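You operate a simulated robot arm through the tools that you are given. There is no shell and no other tool. Be economical: measure what you need, move in short steps, check, and stop when the job is done.

Carry out the task below with a simulated two-armed robot. There is one attempt and no reset: what you move stays moved.

Task
Stack the blue ticket bundle from the pump end of the workbench on top of the yellow ticket bundle. Then put one of the bearings from the pump end of the workbench on the top of the sack stand lid. Then put one of the grease cups from the end of the long bench by the fineness meter in the metal pan there. Then open the centre drawer, take the orange chain link on the end of the long bench by the fineness meter and put it away in the inside of the centre drawer, then shut the drawer. Then take the green pot from the end of the long bench by the fineness meter and put it on top of the grey gear on the top of the long table. Then close the left drawer. Then shut the left cupboard door. Do these in the order given. Set down upright: pot.

The check looks at the end state, three seconds after you hand in, the way a careful person would. Anything else that was tipped, shoved, dropped, spilled or broken makes it a failure. Lids that push on must go on centred and level and be pressed home; caps that screw on are set level and turned clockwise until they are tight.

Robot
Two 7-joint arms with two-finger parallel grippers on one trunk, on a base that drives. Base frame: it is fixed to the floor where the robot stands at the start and does not move with it; the origin is under the middle of the robot, x ahead of it, y to its left, z up; the surface under the hand at the start is at about z = 0.9. Readings come in m, degrees, newtons and seconds.
The left shoulder is at the start at [0.07, 0.13, 1.237], the right one opposite. With the tool pointing down near the work surface each hand reaches from about 0.2 to 0.52 m from the robot's upright axis, wherever it stands, measured 20 degrees to its own side. Places, roughly: bearing (6x6x2 cm) [0.5, 0, 0.9]; centre drawer [3, -0.2, 0.8]; gear [5.5, -1.75, 0.75]; grease cup (5x5x6 cm) [4.9, -3.8, 0.9]; inside of the centre drawer [3, -0.1, 0.7]; left cupboard door [2.5, -0.5, 0.4]; left drawer [2.6, -0.3, 0.8]; metal pan (17x18x9 cm) [4.9, -3.6, 0.9]; orange chain link (6x3x3 cm) [5.1, -3.6, 0.9]; pot [4.75, -3.5, 1]; ticket bundle [0.5, 0, 1]; top of the sack stand lid [-1.2, 0.1, 0.7]. Payload 1.57 kg a hand.
The TCP of each hand is the grasp point between the finger pads, 0.03 m short of the fingertips. In the tool frame z runs along the fingers and y along their closing line. The gripper opens to 0.08 m. The fingers are 0.017 m wide and 0.012 m thick; the gripper's body (0.04 by 0.082 m) begins 0.08 m behind the TCP.
Orientation is that of the tool frame in the base frame, as a unit quaternion [x, y, z, w]. With the fingers straight down and closing along the base's y, the tool's x points along the base's -x, its y along +y and its z along -z.

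Tools
- The arms move only by the tool drive_tool. It takes "left_series", "right_series" or both (then of equal length, played together; a hand with none holds still); each is a list that holds one entry, the list of rows, each a list of 7 numbers: the turn, a rotation vector about the tool's x, y, z in degrees, then the shift along the tool's x, y, z in m, then the gripper command, from -1 (shut) to 1 (fully open), values between in proportion. In form: [[[rx, ry, rz, tx, ty, tz, grip], ...]]. A call has 1 to 12 rows; each row shifts and turns the commanded pose from where the row before left it, along the tool's axes as they then stand. Rows are played at 5 a second. More than 0.05 m and 8.6 degrees between two rows, or a gripper value outside its range, and nothing of the call is played. A pose out of reach is approached as far as the arm can. The call stops where the force on the tool passes 40 N (or 10 N more than at its start, if that is more) or the arm is blocked; 0.2 s more then pass. The fingers move at their own pace (about 0.108 m/s each) and stop on an object; they squeeze with about 40 N. The grip force told is the motor's: it shows also when the fingers shut on nothing. Time passes only in rows, and 0.2 s behind the last, so rows that do not move let the fingers close. The reply holds the time, the measured pose of the TCP, the force on the tool along the base axes, the opening and the grip force, in the units named above and with some noise, with the torque about the TCP (base axes, N m) and any sound that the robot's microphone picked up.
- Cameras (640 x 400 px; columns grow to the right, rows downward): "scene" is now at [0.1166, 0.0103, 1.431]; the picture's right is [0.16, -0.99, 0.00], its down [-0.84, -0.14, -0.52] and it looks along [0.51, 0.09, -0.85] (base axes); focal length 276 px, centre (320, 200). "left" rides on the left gripper at [0.072, 0.007, -0.122] in its tool frame; the picture's right is [-0.09, 1.00, 0.00], its down [-0.84, -0.08, -0.54] and it looks along [-0.54, -0.05, 0.84] (tool axes); focal length 238 px, centre (320, 200). "right" rides on the right gripper at [0.072, -0.007, -0.122] in its tool frame; the picture's right is [0.09, 1.00, 0.00], its down [-0.84, 0.08, -0.54] and it looks along [-0.54, 0.05, 0.84] (tool axes); focal length 238 px, centre (320, 200). There is no depth. A picture from a camera that has moved, and an enlarged one, comes with that camera's place and axes in the base frame and with its lens.
- get_image(camera): a new picture of that camera. It takes no simulated time.
- lift_body(by): slides the trunk up (or, below 0, down) by that many m; the arms and the scene camera ride with it, the base frame stays. It gives what a move gives, with no picture.
- base_move(legs): drives the robot by 1 to 6 legs, each [ahead, left, turn to the left] in m, m and degrees, along the robot's own axes; the way and the turn of a leg run together, so that a leg with both is an arc; at most 1.5 m and 180 degrees a leg. The arms and the cameras ride along, it lands a little off, and it stops where it bumps. It gives what a move gives.
- aim_head(pan, tilt): turns the head with the scene camera to pan (to the left, within 86 degrees either way) and tilt (down, from -29 to 69), counted from straight ahead of the robot. It gives what a move gives.
- zoom(camera, box): a new picture of the part [left, top, right, bottom] of that camera's present view, enlarged. It takes no simulated time.
- hand_in(): hands the job in; it is judged then, once.

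Go step by step. Nothing tells you exact positions but the pictures and the camera data: compare them with the known pose of the tool, close in by small moves and look again before you grip or let go. The budget is 207 turns and 194 pictures, counting those below and the enlarged ones. Unless the task says otherwise, let go and move clear before handing in, and close with one line.

The tools are called after ">>>" as a command line: name --argument value ..., lists and objects as JSON in quotes. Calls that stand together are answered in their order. drive_tool: Moves the arms, as the interface text tells. Its arguments: {"type":"object","properties":{"left_series":{"type":"array","items":{"type":"array","items":{"type":"array","items":{"type":"number"}}}},"right_series":{"type":"array","items":{"type":"array","items":{"type":"array","items":{"type":"number"}}}}},"required":[]} The other tools are called the same way: lift_body (by) slides the trunk up or down; base_move (legs) drives the base; aim_head (pan, tilt) turns the head that bears the scene camera; get_image (camera) takes a picture; zoom (camera, box) takes an enlarged picture of a part of a camera's view; hand_in () hands the job in.

At the start:

```text
t: 0.0
left_tool_pos: [0.3248, 0.1945, 1.1137]
left_orientation: [0.0, 1.0, 0.0, 0.0]
left_force: [0.7, 0.2, -0.6]
left_ft_torque: [0.0, -0.02, 0.04]
left_width: 0.0801
left_finger_force: 0.1
right_tool_pos: [0.3622, -0.1058, 1.0853]
right_orientation: [0.0, 1.0, 0.0, -0.001]
right_force: [0.4, 0.3, -0.5]
right_ft_torque: [0.01, 0.01, -0.01]
right_width: 0.08
right_finger_force: 0.1
trunk travel left (down, up): [-0.875, 0.065]
robot x, y, heading: [-0.0003, 0.0011, 0.1]
head pan, tilt: [9.5, 58.6]
```

scene: 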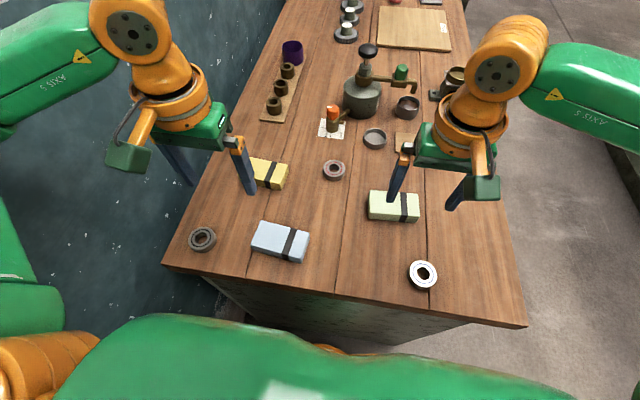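
right: 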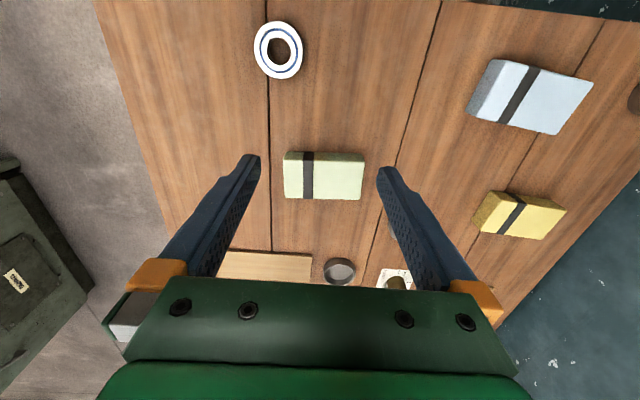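
left: 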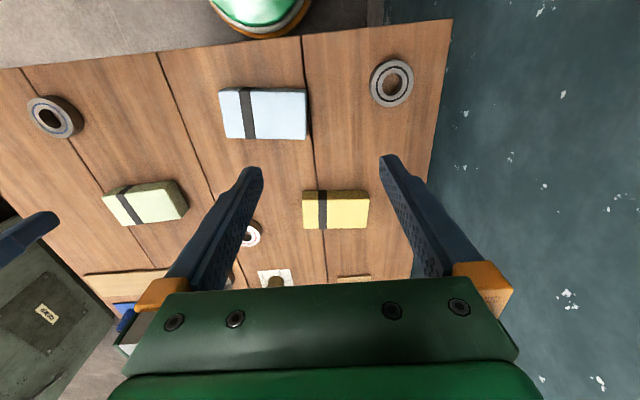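

I see blue near (0.318, 0.124) and yellow near (0.477, 0.20). I'll turn the left hand 90° above them to close across the blue bundle's short side, after a closer look.

>>> zoom --camera "scene" --box '[160, 130, 448, 310]'

>>> zoom --camera "left" --box '[180, 40, 468, 260]'

```text
2.22 times, centred on (304, 220) of scene
camera zoom: at [0.1166, 0.0103, 1.431], right [0.16, -0.99, 0.0], down [-0.84, -0.14, -0.52], along [0.51, 0.09, -0.85], focal length 614 px, centre (356, 156)
```

zoom: 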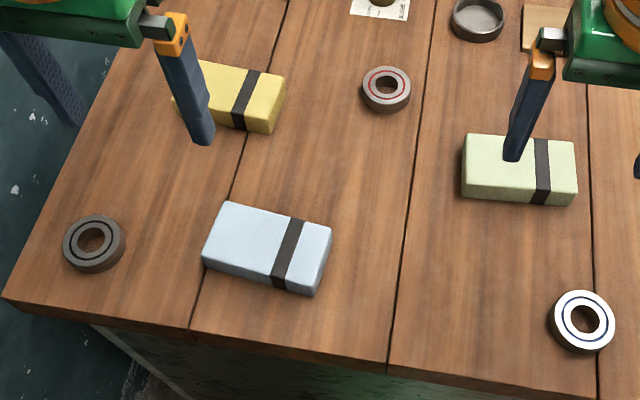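

```text
1.82 times, centred on (324, 150) of left
camera zoom: at [0.2528, 0.2011, 1.2352], right [0.09, 1.0, 0.0], down [0.84, -0.08, 0.54], along [0.54, -0.05, -0.84], focal length 433 px, centre (313, 291)
```

zoom: 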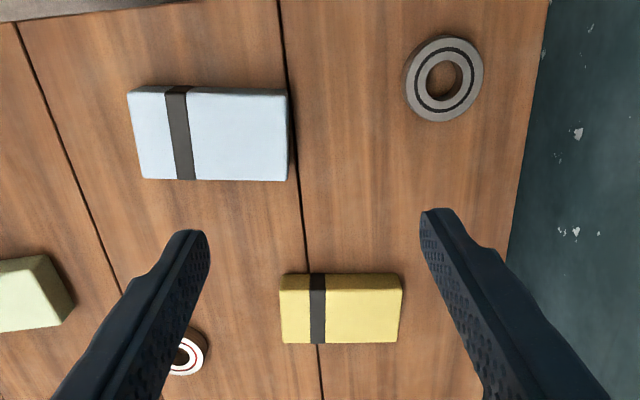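

Both bundles have their long side about 5.5° off base y. I turn the left wrist by -84.5° in place.

>>> drive_tool --left_series '[[[0, 0, -8.45, 0, 0, 0, 1], [0, 0, -8.45, 0, 0, 0, 1], [0, 0, -8.45, 0, 0, 0, 1], [0, 0, -8.45, 0, 0, 0, 1], [0, 0, -8.45, 0, 0, 0, 1], [0, 0, -8.45, 0, 0, 0, 1], [0, 0, -8.45, 0, 0, 0, 1], [0, 0, -8.45, 0, 0, 0, 1], [0, 0, -8.45, 0, 0, 0, 1], [0, 0, -8.45, 0, 0, 0, 1], [0, 0, 0, 0, 0, 0, 1]]]'

```text
t: 2.4
left_tool_pos: [0.3252, 0.195, 1.1126]
left_orientation: [-0.673, 0.74, -0.001, 0.0]
left_force: [0.4, 1.3, 0.2]
left_ft_torque: [-0.01, -0.02, 0.01]
left_width: 0.0801
left_finger_force: 0.2
right_tool_pos: [0.3637, -0.1063, 1.0863]
right_orientation: [0.0, 1.0, 0.0, 0.0]
right_force: [-0.1, 0.3, -0.1]
right_ft_torque: [0.04, 0.0, -0.02]
right_width: 0.0801
right_finger_force: 0.1
trunk travel left (down, up): [-0.875, 0.065]
robot x, y, heading: [-0.0003, 0.0006, 0.2]
head pan, tilt: [9.5, 58.6]
```

The wrist turned as wanted. Next I move over the blue bundle and part-way down, then look.

>>> drive_tool --left_series '[[[0, 0, 0, 0.035, 0, 0.02, 1], [0, 0, 0, 0.0355, 0, 0.03, 1], [0, 0, 0, 0, 0, 0.03, 1], [0, 0, 0, 0, 0, 0, 1]]]'

>>> get_image --camera "left"

>>> get_image --camera "scene"

```text
t: 3.4
left_tool_pos: [0.3197, 0.126, 1.0339]
left_orientation: [-0.672, 0.741, 0.0, 0.0]
left_force: [-0.7, -0.4, -0.7]
left_ft_torque: [0.01, 0.02, 0.02]
left_width: 0.08
left_finger_force: 0.0
right_tool_pos: [0.3628, -0.1063, 1.0852]
right_orientation: [0.0, 1.0, -0.001, 0.0]
right_force: [-0.6, -0.2, 0.0]
right_ft_torque: [0.01, -0.01, 0.02]
right_width: 0.0802
right_finger_force: 0.1
trunk travel left (down, up): [-0.875, 0.065]
robot x, y, heading: [-0.0031, -0.0006, 0.2]
head pan, tilt: [9.5, 58.6]
```

```text
188 pictures are left
camera left: at [0.3063, 0.0546, 1.1554], right [-0.98, 0.19, 0.0], down [0.16, 0.83, 0.54], along [0.1, 0.53, -0.84], focal length 238 px, centre (320, 200)
```

left: 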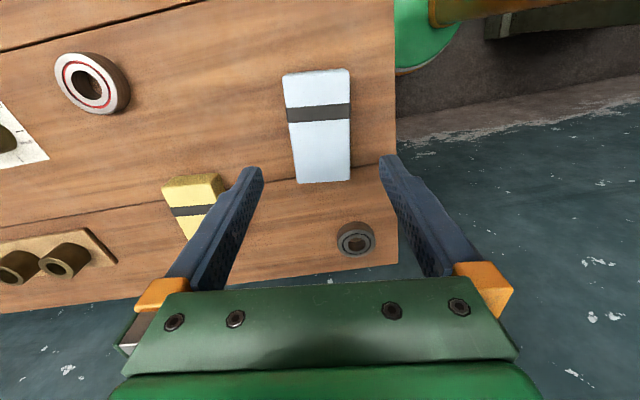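

```text
187 pictures are left
camera scene: at [0.1163, 0.0107, 1.4311], right [0.16, -0.99, 0.0], down [-0.84, -0.14, -0.52], along [0.51, 0.09, -0.85], focal length 276 px, centre (320, 200)
```

scene: 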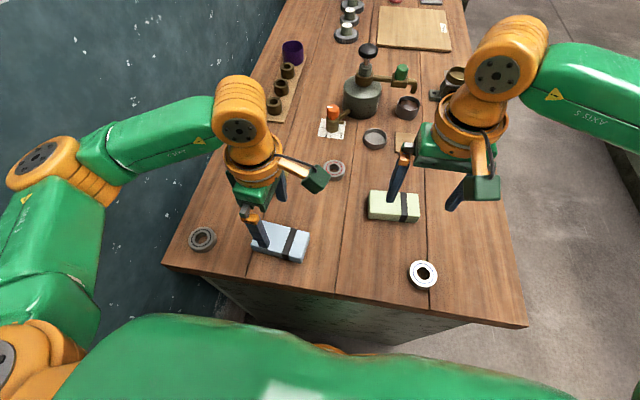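

The bundle lies centred between the fingers. I lower the hand to about z = 0.945 and check.

>>> drive_tool --left_series '[[[0, 0, 0, 0, 0, 0.03, 1], [0, 0, 0, 0, 0, 0.03, 1], [0, 0, 0, 0, 0, 0.028, 1], [0, 0, 0, 0, 0, 0, 1]]]'

>>> get_image --camera "left"

>>> zoom --camera "scene" --box '[180, 150, 372, 270]'

```text
t: 4.4
left_tool_pos: [0.3214, 0.1255, 0.9467]
left_orientation: [-0.673, 0.74, 0.0, 0.0]
left_force: [0.4, -0.7, -0.5]
left_ft_torque: [0.0, -0.03, 0.04]
left_width: 0.0797
left_finger_force: 0.1
right_tool_pos: [0.3634, -0.1062, 1.0853]
right_orientation: [0.0, 1.0, 0.0, 0.0]
right_force: [-0.3, 0.6, -0.8]
right_ft_torque: [-0.01, -0.02, -0.01]
right_width: 0.08
right_finger_force: 0.1
trunk travel left (down, up): [-0.875, 0.065]
robot x, y, heading: [0.0011, 0.0019, -0.1]
head pan, tilt: [9.5, 58.6]
```

```text
186 pictures are left
camera left: at [0.3066, 0.0549, 1.0686], right [-0.98, 0.19, 0.0], down [0.16, 0.83, 0.54], along [0.1, 0.53, -0.84], focal length 238 px, centre (320, 200)
```

left: 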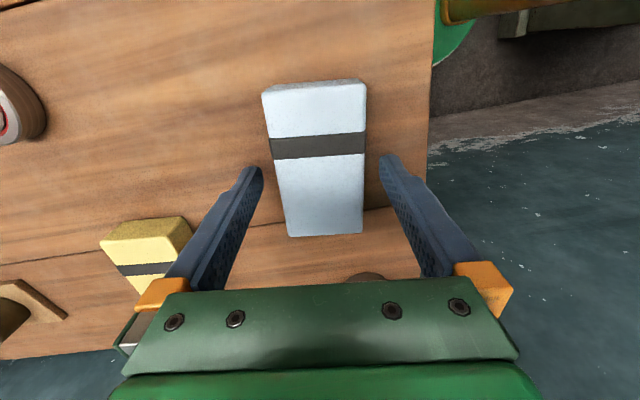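

```text
3.33 times, centred on (276, 210) of scene
camera zoom: at [0.1165, 0.0102, 1.4311], right [0.16, -0.99, 0.0], down [-0.84, -0.14, -0.52], along [0.51, 0.09, -0.85], focal length 921 px, centre (467, 167)
```

zoom: 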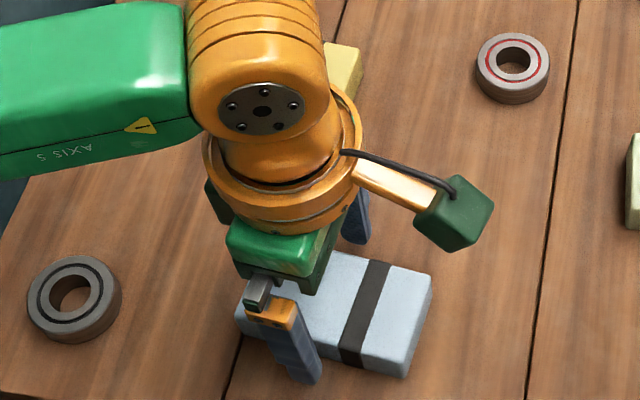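

The fingers straddle the bundle. I shift 4 mm toward its middle, drop the last 12 mm and close.

>>> drive_tool --left_series '[[[0, 0, 0, 0.004, 0, 0.006, 1], [0, 0, 0, 0, 0, 0.006, 1], [0, 0, 0, 0, 0, 0, -1], [0, 0, 0, 0, 0, 0, -1], [0, 0, 0, 0, 0, 0, -1], [0, 0, 0, 0, 0, 0, -1]]]'

```text
t: 5.8
left_tool_pos: [0.3183, 0.1211, 0.9348]
left_orientation: [-0.672, 0.74, 0.001, 0.0]
left_force: [-0.2, -0.7, 2.0]
left_ft_torque: [0.04, -0.1, -0.03]
left_width: 0.0574
left_finger_force: 39.8
right_tool_pos: [0.3636, -0.107, 1.0863]
right_orientation: [0.0, 1.0, 0.0, 0.0]
right_force: [0.0, 0.5, 0.3]
right_ft_torque: [0.01, 0.02, 0.02]
right_width: 0.0799
right_finger_force: 0.1
trunk travel left (down, up): [-0.875, 0.065]
robot x, y, heading: [0.0002, -0.0011, -0.0]
head pan, tilt: [9.5, 58.6]
```

Gripped at 57 mm. Now I lift straight up 12 cm and look at the yellow bundle from the left camera.

>>> drive_tool --left_series '[[[0, 0, 0, 0, 0, -0.03, -1], [0, 0, 0, 0, 0, -0.03, -1], [0, 0, 0, 0, 0, -0.03, -1], [0, 0, 0, 0, 0, -0.03, -1], [0, 0, 0, 0, 0, 0, -1]]]'

>>> get_image --camera "left"

>>> get_image --camera "scene"

```text
t: 7.0
left_tool_pos: [0.3203, 0.122, 1.0527]
left_orientation: [-0.672, 0.74, 0.0, 0.0]
left_force: [0.2, 0.6, -1.2]
left_ft_torque: [0.03, 0.02, 0.02]
left_width: 0.0571
left_finger_force: 39.9
right_tool_pos: [0.3637, -0.1066, 1.0858]
right_orientation: [0.001, 1.0, 0.0, 0.001]
right_force: [-0.4, 0.1, -0.9]
right_ft_torque: [0.03, 0.02, 0.0]
right_width: 0.0801
right_finger_force: 0.1
trunk travel left (down, up): [-0.875, 0.065]
robot x, y, heading: [0.0022, -0.0001, -0.0]
head pan, tilt: [9.5, 58.6]
```

```text
184 pictures are left
camera left: at [0.306, 0.0506, 1.1743], right [-0.98, 0.19, 0.0], down [0.16, 0.83, 0.54], along [0.1, 0.53, -0.84], focal length 238 px, centre (320, 200)
```

left: 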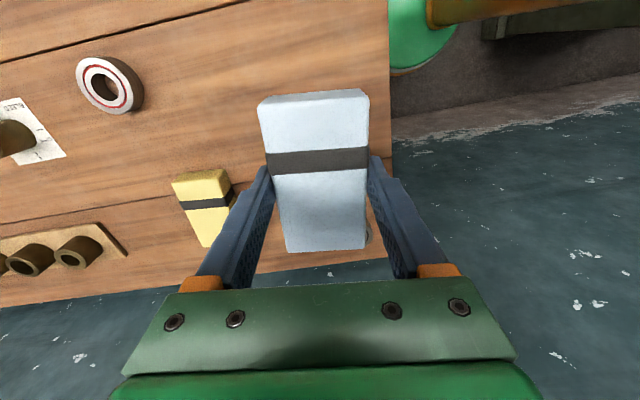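

```text
183 pictures are left
camera scene: at [0.1168, 0.0102, 1.431], right [0.16, -0.99, 0.0], down [-0.84, -0.14, -0.52], along [0.51, 0.09, -0.85], focal length 276 px, centre (320, 200)
```

scene: 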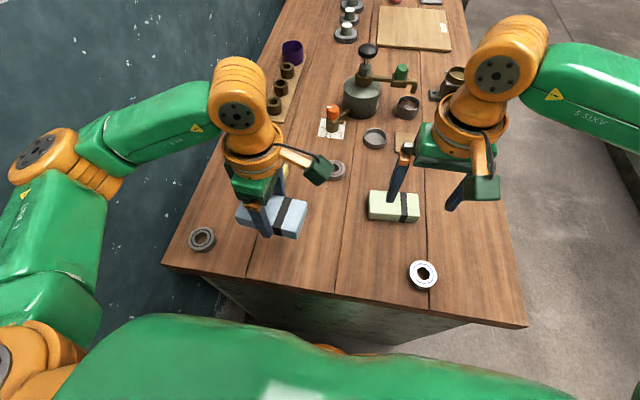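

Lifted cleanly. I carry it level over the yellow bundle and look again.

>>> drive_tool --left_series '[[[0, 0, 0, -0.024, -0.0377, 0, -1], [0, 0, 0, -0.024, -0.0377, 0, -1], [0, 0, 0, -0.024, -0.0377, 0, -1], [0, 0, 0, -0.0237, -0.0376, 0, -1], [0, 0, 0, 0, 0, 0, -1], [0, 0, 0, 0, 0, 0, -1]]]'

>>> get_image --camera "left"

>>> get_image --camera "scene"

>>> get_image --camera "right"

```text
t: 8.4
left_tool_pos: [0.4747, 0.2014, 1.0507]
left_orientation: [-0.672, 0.74, -0.001, 0.001]
left_force: [0.2, 0.3, -0.5]
left_ft_torque: [-0.01, 0.03, 0.03]
left_width: 0.057
left_finger_force: 40.0
right_tool_pos: [0.3636, -0.1065, 1.0854]
right_orientation: [-0.001, 1.0, 0.0, 0.0]
right_force: [-1.3, -0.2, 0.1]
right_ft_torque: [0.01, 0.01, -0.04]
right_width: 0.0799
right_finger_force: 0.0
trunk travel left (down, up): [-0.875, 0.065]
robot x, y, heading: [-0.0021, 0.0023, -0.1]
head pan, tilt: [9.5, 58.6]
```

```text
182 pictures are left
camera left: at [0.4611, 0.1297, 1.1734], right [-0.98, 0.19, 0.0], down [0.16, 0.83, 0.54], along [0.1, 0.53, -0.84], focal length 238 px, centre (320, 200)
```

left: 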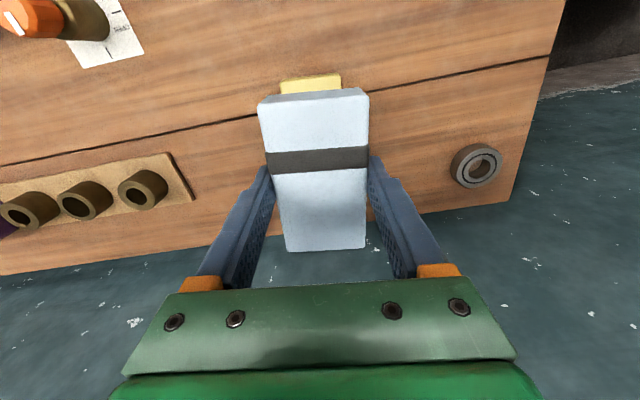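

```text
181 pictures are left
camera scene: at [0.1163, 0.0106, 1.4311], right [0.16, -0.99, 0.0], down [-0.84, -0.14, -0.52], along [0.51, 0.09, -0.85], focal length 276 px, centre (320, 200)
```

scene: 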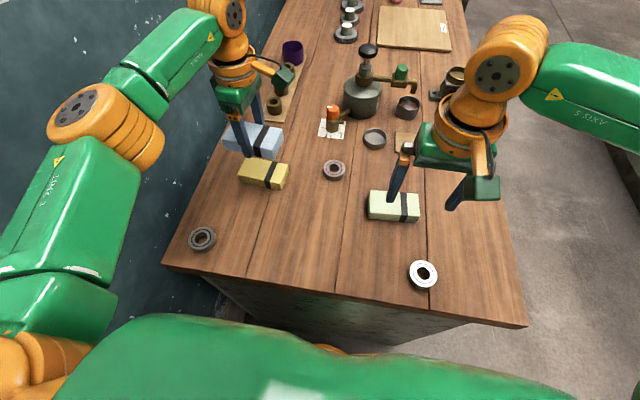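

```text
180 pictures are left
camera right: at [0.2911, -0.1138, 1.208], right [-0.09, 1.0, 0.0], down [0.84, 0.08, 0.54], along [0.54, 0.05, -0.84], focal length 238 px, centre (320, 200)
```

right: 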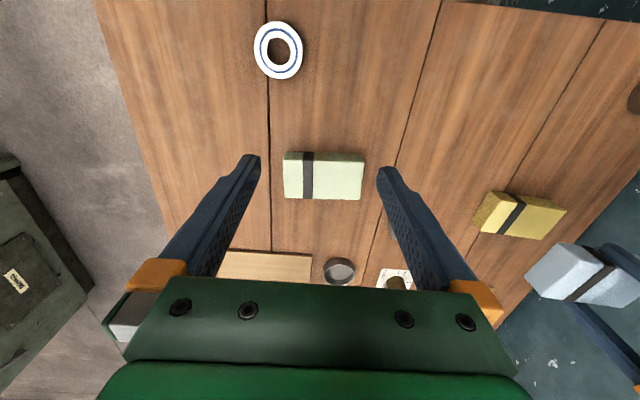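

Yellow's centre works out near (0.4785, 0.204). I nudge over it and lower part-way, then check alignment.

>>> drive_tool --left_series '[[[0, 0, 0, -0.0025, -0.004, 0.02, -1], [0, 0, 0, 0, 0, 0.02, -1], [0, 0, 0, 0, 0, 0.01, -1], [0, 0, 0, 0, 0, 0, -1], [0, 0, 0, 0, 0, 0, -1]]]'

>>> zoom --camera "right" --box '[448, 160, 640, 320]'

>>> zoom --camera "scene" --box '[190, 90, 350, 210]'

>>> get_image --camera "left"

```text
t: 9.6
left_tool_pos: [0.4806, 0.2036, 1.0037]
left_orientation: [-0.673, 0.74, 0.0, 0.0]
left_force: [0.1, 0.2, -1.1]
left_ft_torque: [0.01, 0.01, 0.0]
left_width: 0.0572
left_finger_force: 39.8
right_tool_pos: [0.3631, -0.1064, 1.0862]
right_orientation: [0.0, 1.0, 0.0, 0.001]
right_force: [-0.2, 0.6, 0.3]
right_ft_torque: [-0.03, 0.01, 0.03]
right_width: 0.0801
right_finger_force: 0.0
trunk travel left (down, up): [-0.875, 0.065]
robot x, y, heading: [0.0007, -0.0021, 0.1]
head pan, tilt: [9.5, 58.6]
```

```text
2.50 times, centred on (544, 240) of right
camera zoom: at [0.2916, -0.1141, 1.2078], right [-0.09, 1.0, 0.0], down [0.84, 0.08, 0.54], along [0.54, 0.05, -0.84], focal length 596 px, centre (-240, 100)
```

zoom: 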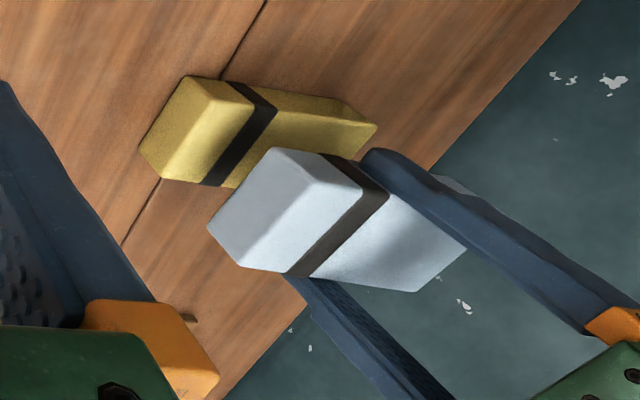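

```text
3.33 times, centred on (270, 150) of scene
camera zoom: at [0.1169, 0.0104, 1.431], right [0.16, -0.99, 0.0], down [-0.84, -0.14, -0.52], along [0.51, 0.09, -0.85], focal length 921 px, centre (487, 367)
```

zoom: 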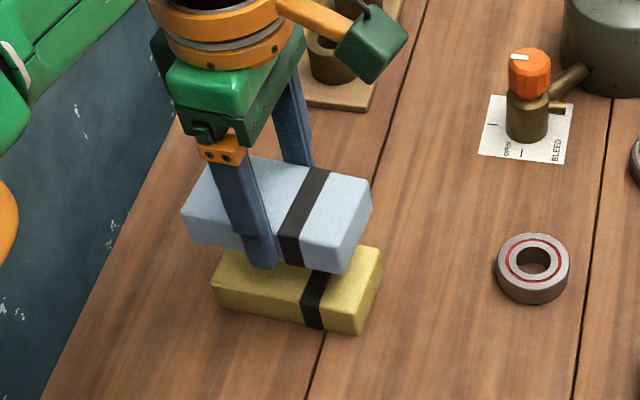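

```text
177 pictures are left
camera left: at [0.4669, 0.132, 1.1254], right [-0.98, 0.19, 0.0], down [0.16, 0.83, 0.54], along [0.1, 0.53, -0.84], focal length 238 px, centre (320, 200)
```

left: 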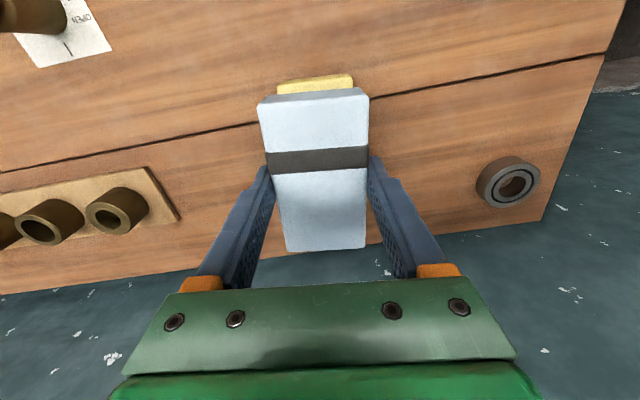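

The two bundles line up within a few millimetres. I lower toward contact in small steps.

>>> drive_tool --left_series '[[[0, 0, 0, -0.001, 0, 0.015, -1], [0, 0, 0, 0, 0, 0.012, -1], [0, 0, 0, 0, 0, 0.005, -1], [0, 0, 0, 0, 0, 0, -1]]]'

>>> zoom --camera "scene" --box '[190, 90, 350, 210]'

>>> zoom --camera "right" --box '[448, 160, 640, 320]'

```text
t: 10.6
left_tool_pos: [0.4798, 0.2044, 0.9731]
left_orientation: [-0.672, 0.74, 0.0, 0.0]
left_force: [-0.3, 0.0, -0.7]
left_ft_torque: [-0.01, 0.01, 0.0]
left_width: 0.057
left_finger_force: 40.1
right_tool_pos: [0.3637, -0.1064, 1.0856]
right_orientation: [0.0, 1.0, 0.0, 0.0]
right_force: [0.1, -0.1, 0.5]
right_ft_torque: [0.0, -0.01, 0.02]
right_width: 0.0801
right_finger_force: 0.1
trunk travel left (down, up): [-0.875, 0.065]
robot x, y, heading: [0.0018, 0.0034, 0.2]
head pan, tilt: [9.5, 58.6]
```

```text
3.33 times, centred on (270, 150) of scene
camera zoom: at [0.1169, 0.0104, 1.431], right [0.16, -0.99, 0.0], down [-0.84, -0.14, -0.52], along [0.51, 0.09, -0.85], focal length 921 px, centre (487, 367)
```

zoom: 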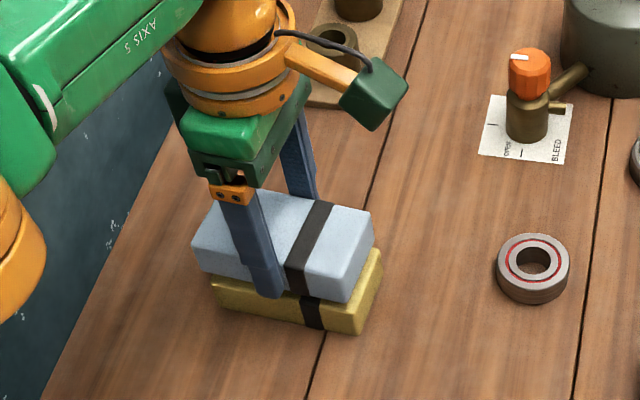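

```text
2.50 times, centred on (544, 240) of right
camera zoom: at [0.2916, -0.1141, 1.2078], right [-0.09, 1.0, 0.0], down [0.84, 0.08, 0.54], along [0.54, 0.05, -0.84], focal length 596 px, centre (-240, 100)
```

zoom: 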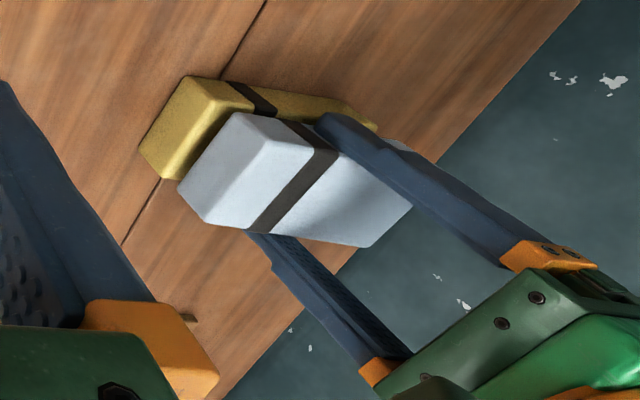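

Still about a centimetre of gap. I continue in 3 mm steps.

>>> drive_tool --left_series '[[[0, 0, 0, 0, 0, 0.003, -1], [0, 0, 0, 0, 0, 0.003, -1], [0, 0, 0, 0, 0, 0.002, -1], [0, 0, 0, 0, 0, 0, -1]]]'

>>> zoom --camera "right" --box '[448, 160, 640, 320]'

```text
t: 11.6
left_tool_pos: [0.4798, 0.2059, 0.9643]
left_orientation: [-0.672, 0.74, 0.0, 0.0]
left_force: [0.6, 1.1, 1.1]
left_ft_torque: [0.11, -0.05, 0.05]
left_width: 0.0574
left_finger_force: 39.8
right_tool_pos: [0.3629, -0.1064, 1.0851]
right_orientation: [-0.001, 1.0, 0.0, 0.0]
right_force: [0.1, -0.5, -0.2]
right_ft_torque: [0.0, -0.02, 0.02]
right_width: 0.0801
right_finger_force: 0.1
trunk travel left (down, up): [-0.875, 0.065]
robot x, y, heading: [0.0006, -0.0002, -0.1]
head pan, tilt: [9.5, 58.6]
```

```text
2.50 times, centred on (544, 240) of right
camera zoom: at [0.2913, -0.1141, 1.208], right [-0.09, 1.0, 0.0], down [0.84, 0.08, 0.54], along [0.54, 0.05, -0.84], focal length 596 px, centre (-240, 100)
```

zoom: 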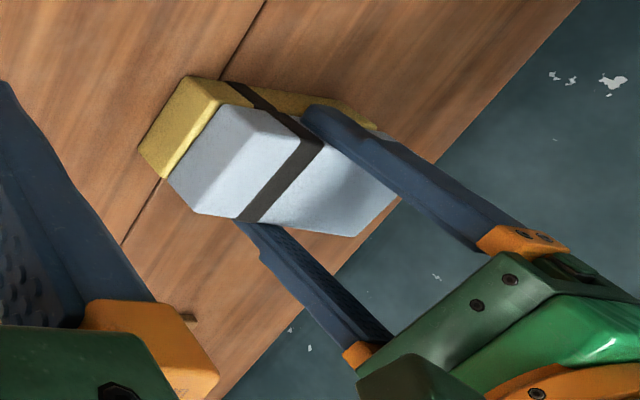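

Contact is starting. I settle it 1 mm more and open slowly, then rise.

>>> drive_tool --left_series '[[[0, 0, 0, 0, 0, 0.001, -1], [0, 0, 0, 0, 0, 0, 0.55], [0, 0, 0, 0, 0, 0, 0.8], [0, 0, 0, 0, 0, 0, 0.8], [0, 0, 0, 0, 0, -0.02, 0.8], [0, 0, 0, 0, 0, -0.04, 0.8], [0, 0, 0, 0, 0, -0.05, 0.8], [0, 0, 0, 0, 0, 0, 0.8]]]'

>>> get_image --camera "left"

>>> zoom --camera "scene" --box '[190, 90, 350, 210]'

>>> zoom --camera "right" --box '[448, 160, 640, 320]'

```text
t: 13.4
left_tool_pos: [0.479, 0.2017, 1.0738]
left_orientation: [-0.672, 0.741, 0.001, -0.001]
left_force: [-0.5, -0.4, -0.3]
left_ft_torque: [-0.03, -0.01, 0.01]
left_width: 0.0721
left_finger_force: 0.1
right_tool_pos: [0.364, -0.1058, 1.0861]
right_orientation: [0.0, 1.0, 0.0, 0.0]
right_force: [0.7, -0.2, -0.3]
right_ft_torque: [0.01, -0.01, 0.0]
right_width: 0.08
right_finger_force: 0.0
trunk travel left (down, up): [-0.875, 0.065]
robot x, y, heading: [-0.0021, 0.0016, -0.1]
head pan, tilt: [9.5, 58.6]
```

```text
173 pictures are left
camera left: at [0.4656, 0.131, 1.1955], right [-0.98, 0.19, 0.0], down [0.16, 0.83, 0.54], along [0.1, 0.53, -0.84], focal length 238 px, centre (320, 200)
```

left: 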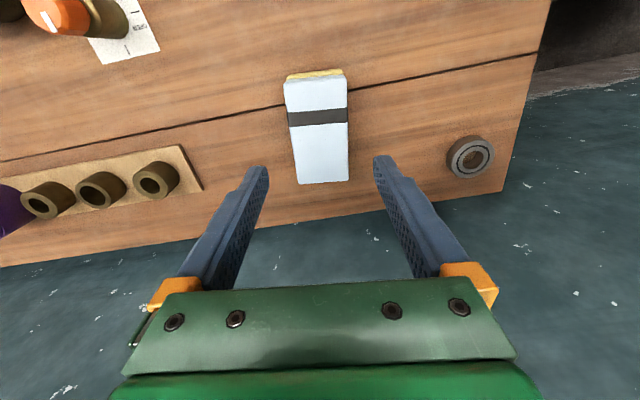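

```text
3.33 times, centred on (270, 150) of scene
camera zoom: at [0.1169, 0.0102, 1.431], right [0.16, -0.99, 0.0], down [-0.84, -0.14, -0.52], along [0.51, 0.09, -0.85], focal length 921 px, centre (487, 367)
```

zoom: 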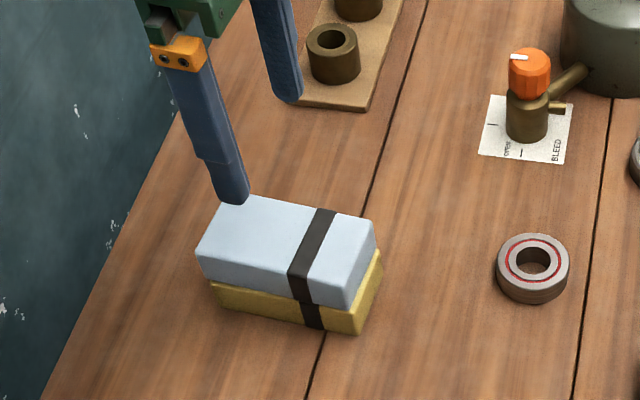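

```text
2.50 times, centred on (544, 240) of right
camera zoom: at [0.2915, -0.1142, 1.2078], right [-0.09, 1.0, 0.0], down [0.84, 0.08, 0.54], along [0.54, 0.05, -0.84], focal length 596 px, centre (-240, 100)
```

zoom: 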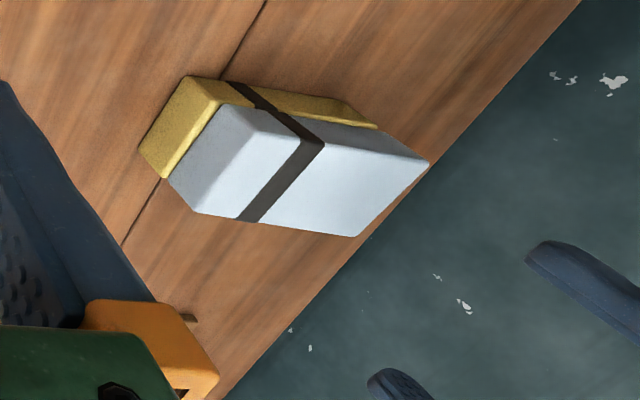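

The stack looks good. Next the white-faced bearing near (0.296, -0.155) for the right hand, while the left hand pulls back.

>>> drive_tool --left_series '[[[0, 0, 0, 0.007, 0.03925, -0.01, 0.8], [0, 0, 0, 0.007, 0.03925, -0.01, 0.8], [0, 0, 0, 0.007, 0.03925, -0.01, 0.8], [0, 0, 0, 0.006, 0.03925, -0.01, 0.8], [0, 0, 0, 0, 0, 0, 0.8]]]' --right_series '[[[0, 0, 0, 0.017, -0.012, 0, 1], [0, 0, 0, 0.017, -0.012, 0.01, 1], [0, 0, 0, 0.017, -0.012, 0.02, 1], [0, 0, 0, 0.016, -0.012, 0.02, 1], [0, 0, 0, 0, 0, 0, 1]]]'

>>> get_image --camera "right"

>>> get_image --camera "scene"

```text
t: 14.6
left_tool_pos: [0.3222, 0.1904, 1.1081]
left_orientation: [-0.673, 0.74, 0.0, 0.0]
left_force: [-0.7, -0.5, -0.1]
left_ft_torque: [-0.02, 0.01, 0.04]
left_width: 0.0721
left_finger_force: 0.0
right_tool_pos: [0.2982, -0.1505, 1.0367]
right_orientation: [0.0, 1.0, 0.0, 0.001]
right_force: [0.2, 0.0, 0.3]
right_ft_torque: [0.0, 0.02, 0.01]
right_width: 0.0798
right_finger_force: 0.1
trunk travel left (down, up): [-0.875, 0.065]
robot x, y, heading: [-0.0009, 0.0008, 0.1]
head pan, tilt: [9.5, 58.6]
```

```text
170 pictures are left
camera right: at [0.2259, -0.1583, 1.1597], right [-0.09, 1.0, 0.0], down [0.84, 0.08, 0.54], along [0.54, 0.05, -0.84], focal length 238 px, centre (320, 200)
```

right: 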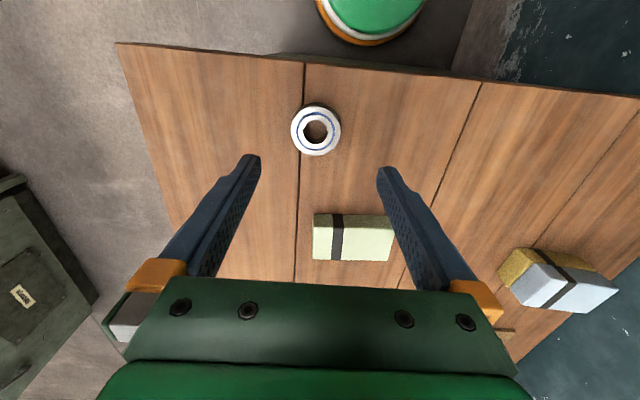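

```text
169 pictures are left
camera scene: at [0.1166, 0.0105, 1.431], right [0.16, -0.99, 0.0], down [-0.84, -0.14, -0.52], along [0.51, 0.09, -0.85], focal length 276 px, centre (320, 200)
```

scene: 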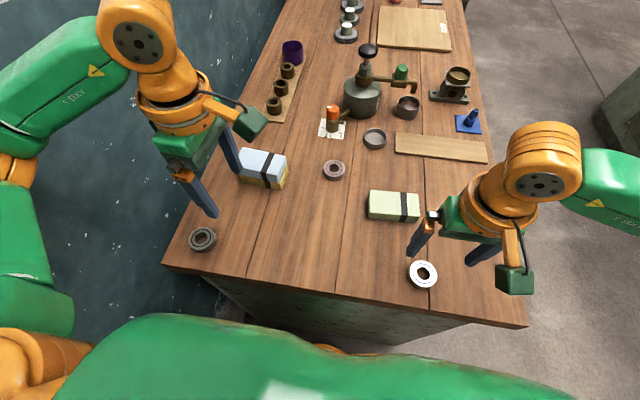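

Bearing centre is at (0.2966, -0.156). I centre on it, descend and close.

>>> drive_tool --right_series '[[[0, 0, 0, 0.0015, -0.0055, 0.03, 1], [0, 0, 0, 0, 0, 0.03, 1], [0, 0, 0, 0, 0, 0.025, 1], [0, 0, 0, 0, 0, 0.012, 1], [0, 0, 0, 0, 0, 0.005, 1], [0, 0, 0, 0, 0, 0, 1]]]'

>>> get_image --camera "right"

```text
t: 16.0
left_tool_pos: [0.3226, 0.1897, 1.1089]
left_orientation: [-0.672, 0.741, -0.001, 0.0]
left_force: [-0.1, 0.2, 0.5]
left_ft_torque: [0.0, 0.0, -0.01]
left_width: 0.0719
left_finger_force: 0.0
right_tool_pos: [0.2951, -0.1597, 0.9331]
right_orientation: [0.0, 1.0, 0.001, 0.0]
right_force: [-0.1, -0.2, -0.2]
right_ft_torque: [0.03, 0.02, -0.01]
right_width: 0.0801
right_finger_force: 0.0
trunk travel left (down, up): [-0.875, 0.065]
robot x, y, heading: [0.0014, -0.0017, -0.1]
head pan, tilt: [9.5, 58.6]
```

```text
168 pictures are left
camera right: at [0.2227, -0.1669, 1.0555], right [-0.09, 1.0, 0.0], down [0.84, 0.08, 0.54], along [0.54, 0.05, -0.84], focal length 238 px, centre (320, 200)
```

right: 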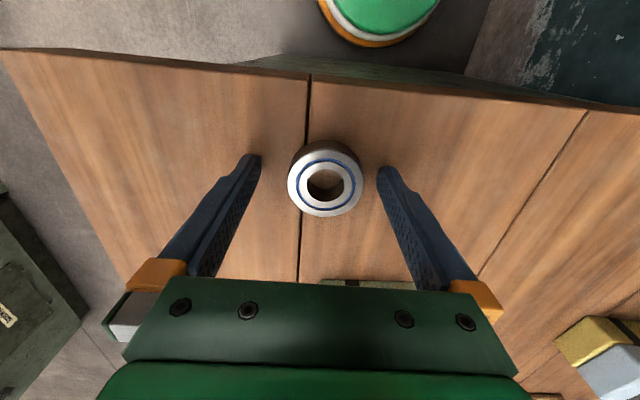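

Well centred. I close and lift.

>>> drive_tool --right_series '[[[0, 0, 0, 0, 0.002, 0, 1], [0, 0, 0, 0, 0, 0, -1], [0, 0, 0, 0, 0, 0, -1], [0, 0, 0, 0, 0, 0, -1], [0, 0, 0, 0, 0, 0, -1], [0, 0, 0, 0, 0, -0.03, -1], [0, 0, 0, 0, 0, -0.05, -1], [0, 0, 0, 0, 0, -0.05, -1], [0, 0, 0, 0, 0, -0.03, -1], [0, 0, 0, 0, 0, 0, -1]]]'

>>> get_image --camera "right"

>>> aim_head --pan 86 --tilt 30

>>> get_image --camera "scene"

```text
t: 18.2
left_tool_pos: [0.3238, 0.1889, 1.1092]
left_orientation: [-0.673, 0.74, 0.0, 0.0]
left_force: [0.5, 0.3, 0.4]
left_ft_torque: [-0.01, -0.01, 0.01]
left_width: 0.0721
left_finger_force: 0.0
right_tool_pos: [0.2938, -0.1597, 1.0908]
right_orientation: [-0.001, 1.0, 0.001, 0.0]
right_force: [-0.6, -0.1, -0.6]
right_ft_torque: [-0.02, 0.0, 0.03]
right_width: 0.0508
right_finger_force: 39.9
trunk travel left (down, up): [-0.875, 0.065]
robot x, y, heading: [0.0015, 0.0019, -0.1]
head pan, tilt: [9.5, 58.6]
```

```text
167 pictures are left
camera right: at [0.2227, -0.1666, 1.2129], right [-0.09, 1.0, 0.0], down [0.84, 0.08, 0.54], along [0.54, 0.05, -0.84], focal length 238 px, centre (320, 200)
```

right: 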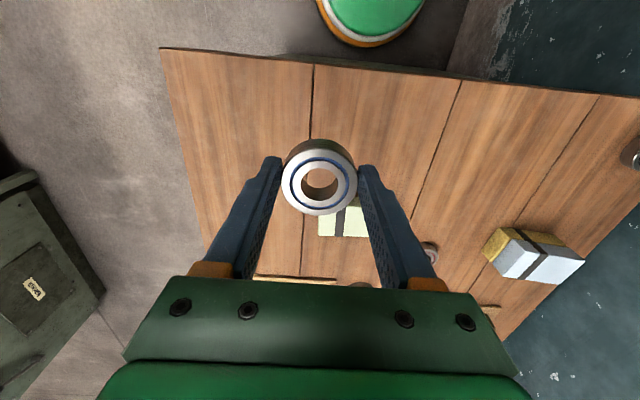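

```text
t: 19.7
left_tool_pos: [0.3218, 0.19, 1.1079]
left_orientation: [-0.672, 0.74, 0.0, 0.0]
left_force: [-0.3, -0.7, -0.2]
left_ft_torque: [-0.02, -0.01, 0.0]
left_width: 0.0721
left_finger_force: 0.1
right_tool_pos: [0.2945, -0.1599, 1.0899]
right_orientation: [-0.001, 1.0, 0.0, 0.0]
right_force: [-0.3, 0.0, -1.2]
right_ft_torque: [-0.01, 0.03, 0.0]
right_width: 0.0509
right_finger_force: 39.7
trunk travel left (down, up): [-0.875, 0.065]
robot x, y, heading: [0.0009, -0.001, 0.2]
head pan, tilt: [85.9, 30.0]
```

```text
166 pictures are left
camera scene: at [0.056, 0.0891, 1.4715], right [1.0, -0.07, 0.0], down [-0.04, -0.5, -0.87], along [0.06, 0.86, -0.5], focal length 276 px, centre (320, 200)
```

scene: 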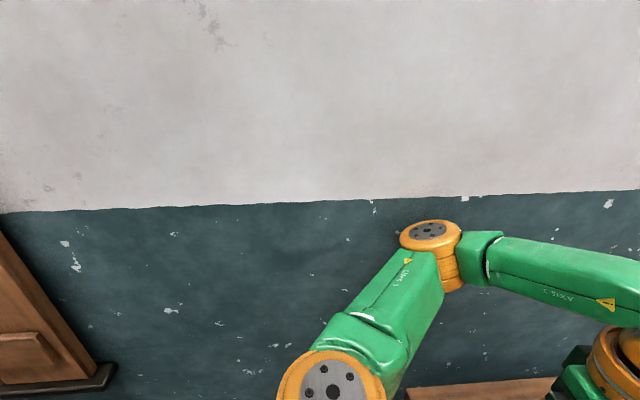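

Bearing is held. The left is a wall; I look to the right for free space before turning.

>>> aim_head --pan -86 --tilt 25

>>> get_image --camera "scene"

```text
t: 22.3
left_tool_pos: [0.3223, 0.1897, 1.1094]
left_orientation: [-0.672, 0.741, 0.0, 0.001]
left_force: [0.3, -0.2, -0.5]
left_ft_torque: [-0.02, 0.0, 0.0]
left_width: 0.0719
left_finger_force: 0.0
right_tool_pos: [0.295, -0.1591, 1.0903]
right_orientation: [0.0, 1.0, -0.001, 0.0]
right_force: [0.9, 0.5, -0.6]
right_ft_torque: [0.0, 0.04, 0.0]
right_width: 0.0509
right_finger_force: 40.3
trunk travel left (down, up): [-0.875, 0.065]
robot x, y, heading: [-0.0011, -0.001, 0.3]
head pan, tilt: [-85.9, 25.0]
```

```text
165 pictures are left
camera scene: at [0.0561, -0.093, 1.4795], right [-1.0, -0.07, 0.0], down [-0.03, 0.42, -0.91], along [0.06, -0.9, -0.42], focal length 276 px, centre (320, 200)
```

scene: 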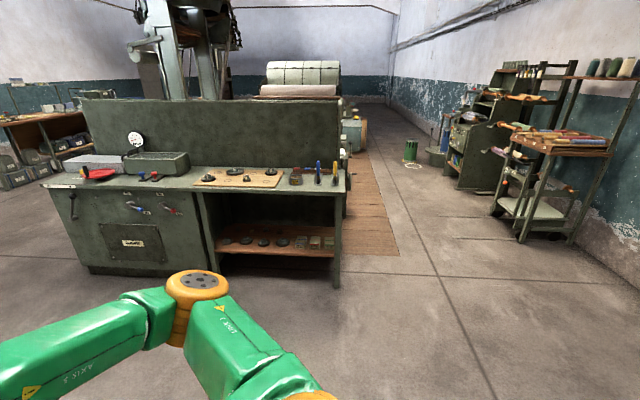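

Free floor lies back and right. I back off diagonally from the table, then turn right to face the sack stand.

>>> base_move --legs '[[-0.3, -0.1, 0], [-0.1, -0.35, 0], [0, 0, -165]]'

>>> aim_head --pan 0 --tilt 40

>>> get_image --camera "scene"

```text
t: 23.8
left_tool_pos: [0.1929, 0.1396, 1.1092]
left_orientation: [-0.665, 0.747, -0.002, 0.001]
left_force: [-0.5, 0.5, 0.8]
left_ft_torque: [0.01, -0.03, -0.01]
left_width: 0.0719
left_finger_force: 0.1
right_tool_pos: [0.1588, -0.2082, 1.0917]
right_orientation: [0.01, 1.0, 0.0, 0.001]
right_force: [-0.7, 0.2, -0.2]
right_ft_torque: [0.03, -0.06, 0.04]
right_width: 0.0507
right_finger_force: 39.4
trunk travel left (down, up): [-0.875, 0.065]
robot x, y, heading: [-0.1312, -0.0428, -1.2]
head pan, tilt: [-85.9, 25.0]
stopped in leg 1: the robot was blocked; the commanded pose is now the measured one
```

```text
t: 25.4
left_tool_pos: [0.196, 0.1393, 1.1084]
left_orientation: [-0.665, 0.747, -0.001, 0.0]
left_force: [0.1, 0.3, 0.4]
left_ft_torque: [0.0, -0.01, -0.01]
left_width: 0.0719
left_finger_force: 0.1
right_tool_pos: [0.1617, -0.2092, 1.09]
right_orientation: [0.009, 1.0, -0.001, 0.0]
right_force: [-0.7, 0.0, -1.7]
right_ft_torque: [0.02, 0.01, -0.02]
right_width: 0.0507
right_finger_force: 40.0
trunk travel left (down, up): [-0.875, 0.065]
robot x, y, heading: [-0.1277, -0.0452, -1.0]
head pan, tilt: [0.0, 40.0]
```

```text
164 pictures are left
camera scene: at [0.0048, -0.0486, 1.4561], right [-0.02, -1.0, 0.0], down [-0.64, 0.01, -0.77], along [0.77, -0.02, -0.64], focal length 276 px, centre (320, 200)
```

scene: 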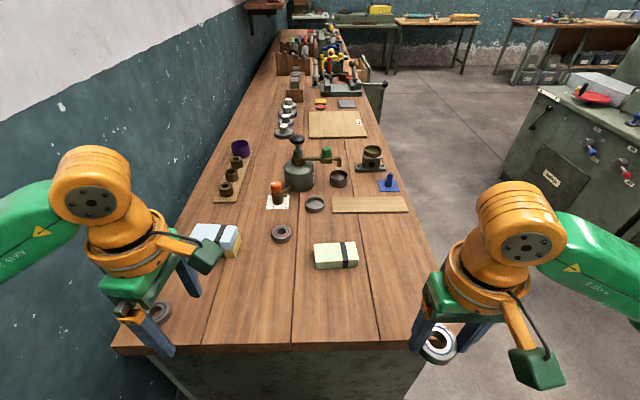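

Something behind blocked me. I slide right instead, where the floor is open, and then look back.

>>> base_move --legs '[[0, -0.45, 0]]'

>>> aim_head --pan 86 --tilt 35

>>> get_image --camera "scene"

```text
t: 28.1
left_tool_pos: [0.1854, -0.3201, 1.1084]
left_orientation: [-0.662, 0.749, 0.0, -0.001]
left_force: [0.8, -0.4, -0.3]
left_ft_torque: [-0.03, 0.04, -0.03]
left_width: 0.0722
left_finger_force: 0.1
right_tool_pos: [0.1499, -0.6686, 1.0906]
right_orientation: [0.014, 1.0, -0.001, 0.0]
right_force: [-0.5, 0.6, -0.9]
right_ft_torque: [0.02, 0.02, 0.0]
right_width: 0.051
right_finger_force: 39.7
trunk travel left (down, up): [-0.875, 0.065]
robot x, y, heading: [-0.1395, -0.5015, -1.5]
head pan, tilt: [0.0, 40.0]
```

```text
t: 29.7
left_tool_pos: [0.1872, -0.3211, 1.1075]
left_orientation: [-0.662, 0.749, 0.0, 0.0]
left_force: [-0.1, -0.8, 0.7]
left_ft_torque: [0.01, 0.0, 0.03]
left_width: 0.072
left_finger_force: 0.0
right_tool_pos: [0.1499, -0.67, 1.0916]
right_orientation: [0.013, 1.0, 0.0, 0.0]
right_force: [-0.7, 0.2, -1.1]
right_ft_torque: [0.01, 0.01, 0.0]
right_width: 0.0506
right_finger_force: 39.3
trunk travel left (down, up): [-0.875, 0.065]
robot x, y, heading: [-0.1425, -0.5014, -1.8]
head pan, tilt: [85.9, 35.0]
```

```text
163 pictures are left
camera scene: at [-0.0824, -0.4174, 1.4637], right [1.0, -0.1, 0.0], down [-0.06, -0.57, -0.82], along [0.08, 0.82, -0.57], focal length 276 px, centre (320, 200)
```

scene: 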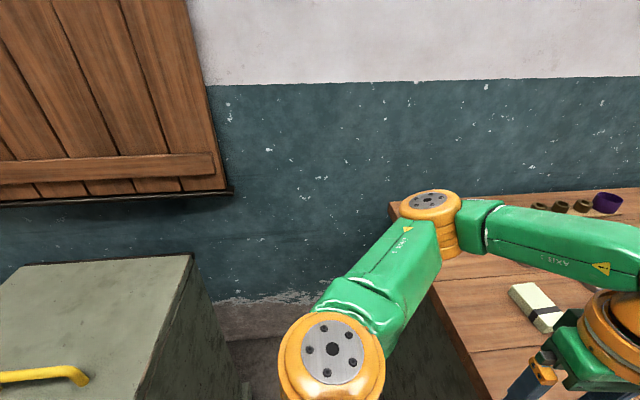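

A green box with a yellow handle stands behind. I turn right through the open floor to face it.

>>> base_move --legs '[[0, -0.25, 0], [0, 0, -170]]'

>>> aim_head --pan -40 --tilt 30

>>> get_image --camera "scene"

```text
t: 38.5
left_tool_pos: [-0.438, -0.9923, 1.1082]
left_orientation: [0.69, 0.724, 0.0, 0.0]
left_force: [0.2, -1.1, 0.5]
left_ft_torque: [-0.03, -0.01, -0.01]
left_width: 0.0721
left_finger_force: 0.1
right_tool_pos: [-0.4597, -0.6423, 1.0902]
right_orientation: [0.997, 0.072, 0.0, 0.0]
right_force: [-0.3, -0.4, -1.2]
right_ft_torque: [0.03, -0.04, -0.02]
right_width: 0.0509
right_finger_force: 39.6
trunk travel left (down, up): [-0.875, 0.065]
robot x, y, heading: [-0.1458, -0.7553, -171.7]
head pan, tilt: [85.9, 35.0]
```

```text
t: 40.6
left_tool_pos: [-0.4369, -0.9926, 1.1083]
left_orientation: [0.689, 0.724, 0.001, 0.001]
left_force: [-0.4, -0.6, 0.1]
left_ft_torque: [-0.04, -0.02, 0.0]
left_width: 0.0719
left_finger_force: 0.2
right_tool_pos: [-0.4603, -0.6427, 1.0914]
right_orientation: [0.997, 0.071, 0.0, -0.001]
right_force: [0.4, 0.0, -2.4]
right_ft_torque: [0.0, 0.01, -0.01]
right_width: 0.0507
right_finger_force: 39.7
trunk travel left (down, up): [-0.875, 0.065]
robot x, y, heading: [-0.1477, -0.7593, -171.4]
head pan, tilt: [-40.0, 30.0]
```

```text
162 pictures are left
camera scene: at [-0.274, -0.7184, 1.4715], right [0.53, 0.85, 0.0], down [0.43, -0.26, -0.87], along [-0.74, 0.46, -0.5], focal length 276 px, centre (320, 200)
```

scene: 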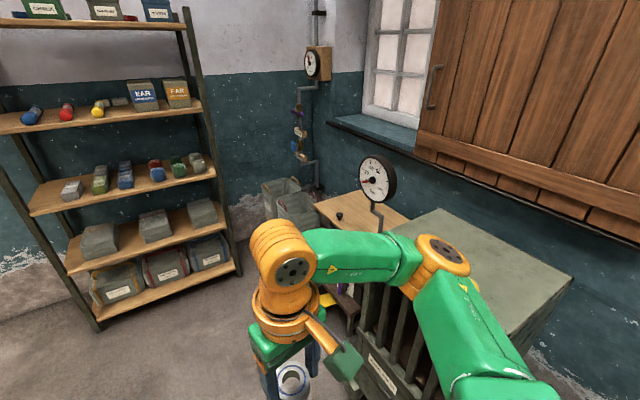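

The wooden-topped stand with a knob, beyond the green cabinet, is the sack stand lid. I drive to open floor in front of it and face it.

>>> base_move --legs '[[0.88, 0.11, 0], [0, 0, -98.6]]'

>>> aim_head --pan 10 --tilt 35

>>> get_image --camera "scene"

```text
t: 49.4
left_tool_pos: [-1.2272, -0.6802, 1.1074]
left_orientation: [1.0, -0.029, 0.0, 0.0]
left_force: [0.2, 0.4, 0.1]
left_ft_torque: [0.0, -0.02, 0.0]
left_width: 0.0717
left_finger_force: 0.0
right_tool_pos: [-0.8771, -0.6933, 1.0904]
right_orientation: [0.721, -0.693, 0.0, 0.0]
right_force: [-0.1, -0.1, -0.6]
right_ft_torque: [-0.01, 0.02, 0.01]
right_width: 0.0504
right_finger_force: 39.9
trunk travel left (down, up): [-0.875, 0.065]
robot x, y, heading: [-1.0276, -0.9939, 92.2]
head pan, tilt: [-40.0, 30.0]
```

```text
t: 50.6
left_tool_pos: [-1.2265, -0.68, 1.1088]
left_orientation: [1.0, -0.029, 0.0, 0.0]
left_force: [0.5, -1.2, -0.3]
left_ft_torque: [0.0, 0.03, -0.01]
left_width: 0.0723
left_finger_force: 0.2
right_tool_pos: [-0.8771, -0.694, 1.0892]
right_orientation: [0.721, -0.693, 0.0, 0.001]
right_force: [0.6, 0.0, -1.2]
right_ft_torque: [0.0, 0.0, 0.0]
right_width: 0.0509
right_finger_force: 40.2
trunk travel left (down, up): [-0.875, 0.065]
robot x, y, heading: [-1.0218, -0.9962, 92.1]
head pan, tilt: [10.0, 35.0]
```

```text
161 pictures are left
camera scene: at [-1.0457, -0.8591, 1.4637], right [0.98, 0.21, 0.0], down [0.12, -0.56, -0.82], along [-0.17, 0.8, -0.57], focal length 276 px, centre (320, 200)
```

scene: 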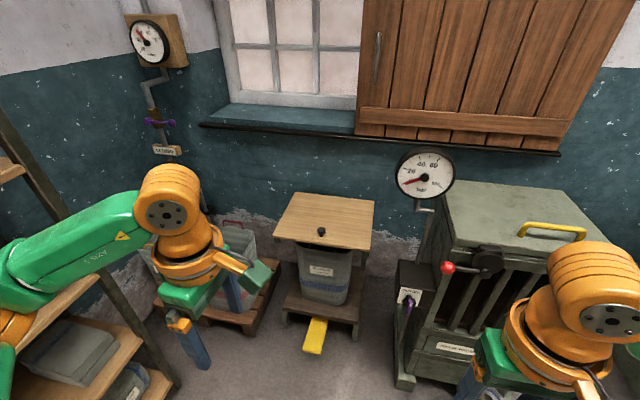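

The lid centre is about (-1.21, 0.07), knob near its front edge, a gauge to its right and shelf to the left. I approach part-way and re-measure.

>>> base_move --legs '[[0.0, 0.29, -2], [0.3, 0, 0]]'

>>> aim_head --pan -15 --tilt 40

>>> get_image --camera "scene"

>>> get_image --camera "right"

```text
t: 54.3
left_tool_pos: [-1.5063, -0.3812, 1.1101]
left_orientation: [0.999, -0.052, 0.0, 0.0]
left_force: [-0.8, 0.9, 0.8]
left_ft_torque: [0.05, -0.02, -0.04]
left_width: 0.0722
left_finger_force: 0.1
right_tool_pos: [-1.1588, -0.411, 1.091]
right_orientation: [-0.705, 0.709, 0.001, 0.001]
right_force: [0.1, 0.4, -1.2]
right_ft_torque: [0.0, 0.0, 0.01]
right_width: 0.0506
right_finger_force: 40.5
trunk travel left (down, up): [-0.875, 0.065]
robot x, y, heading: [-1.3156, -0.7001, 89.9]
head pan, tilt: [10.0, 35.0]
```

```text
t: 55.2
left_tool_pos: [-1.5065, -0.3777, 1.1087]
left_orientation: [0.999, -0.051, -0.001, 0.0]
left_force: [0.1, -0.1, 0.6]
left_ft_torque: [-0.02, -0.01, -0.01]
left_width: 0.0718
left_finger_force: 0.1
right_tool_pos: [-1.1569, -0.4067, 1.0908]
right_orientation: [-0.705, 0.709, -0.001, 0.0]
right_force: [0.0, -0.1, -2.0]
right_ft_torque: [0.0, 0.02, -0.02]
right_width: 0.051
right_finger_force: 40.3
trunk travel left (down, up): [-0.875, 0.065]
robot x, y, heading: [-1.3163, -0.6975, 89.8]
head pan, tilt: [-15.0, 40.0]
```

```text
160 pictures are left
camera scene: at [-1.2958, -0.5696, 1.4561], right [0.96, -0.26, 0.0], down [-0.17, -0.62, -0.77], along [0.2, 0.74, -0.64], focal length 276 px, centre (320, 200)
```

scene: 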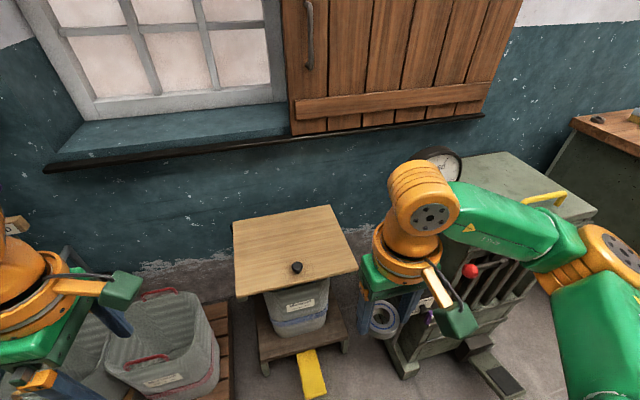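

```text
159 pictures are left
camera right: at [-1.1509, -0.4803, 1.2125], right [-1.0, -0.09, 0.0], down [-0.07, 0.84, 0.54], along [-0.05, 0.54, -0.84], focal length 238 px, centre (320, 200)
```

right: 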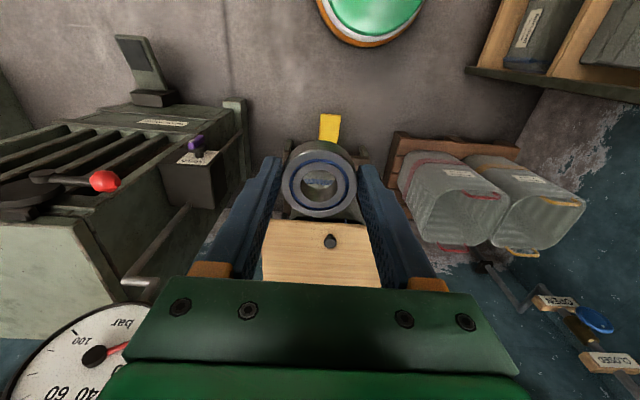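

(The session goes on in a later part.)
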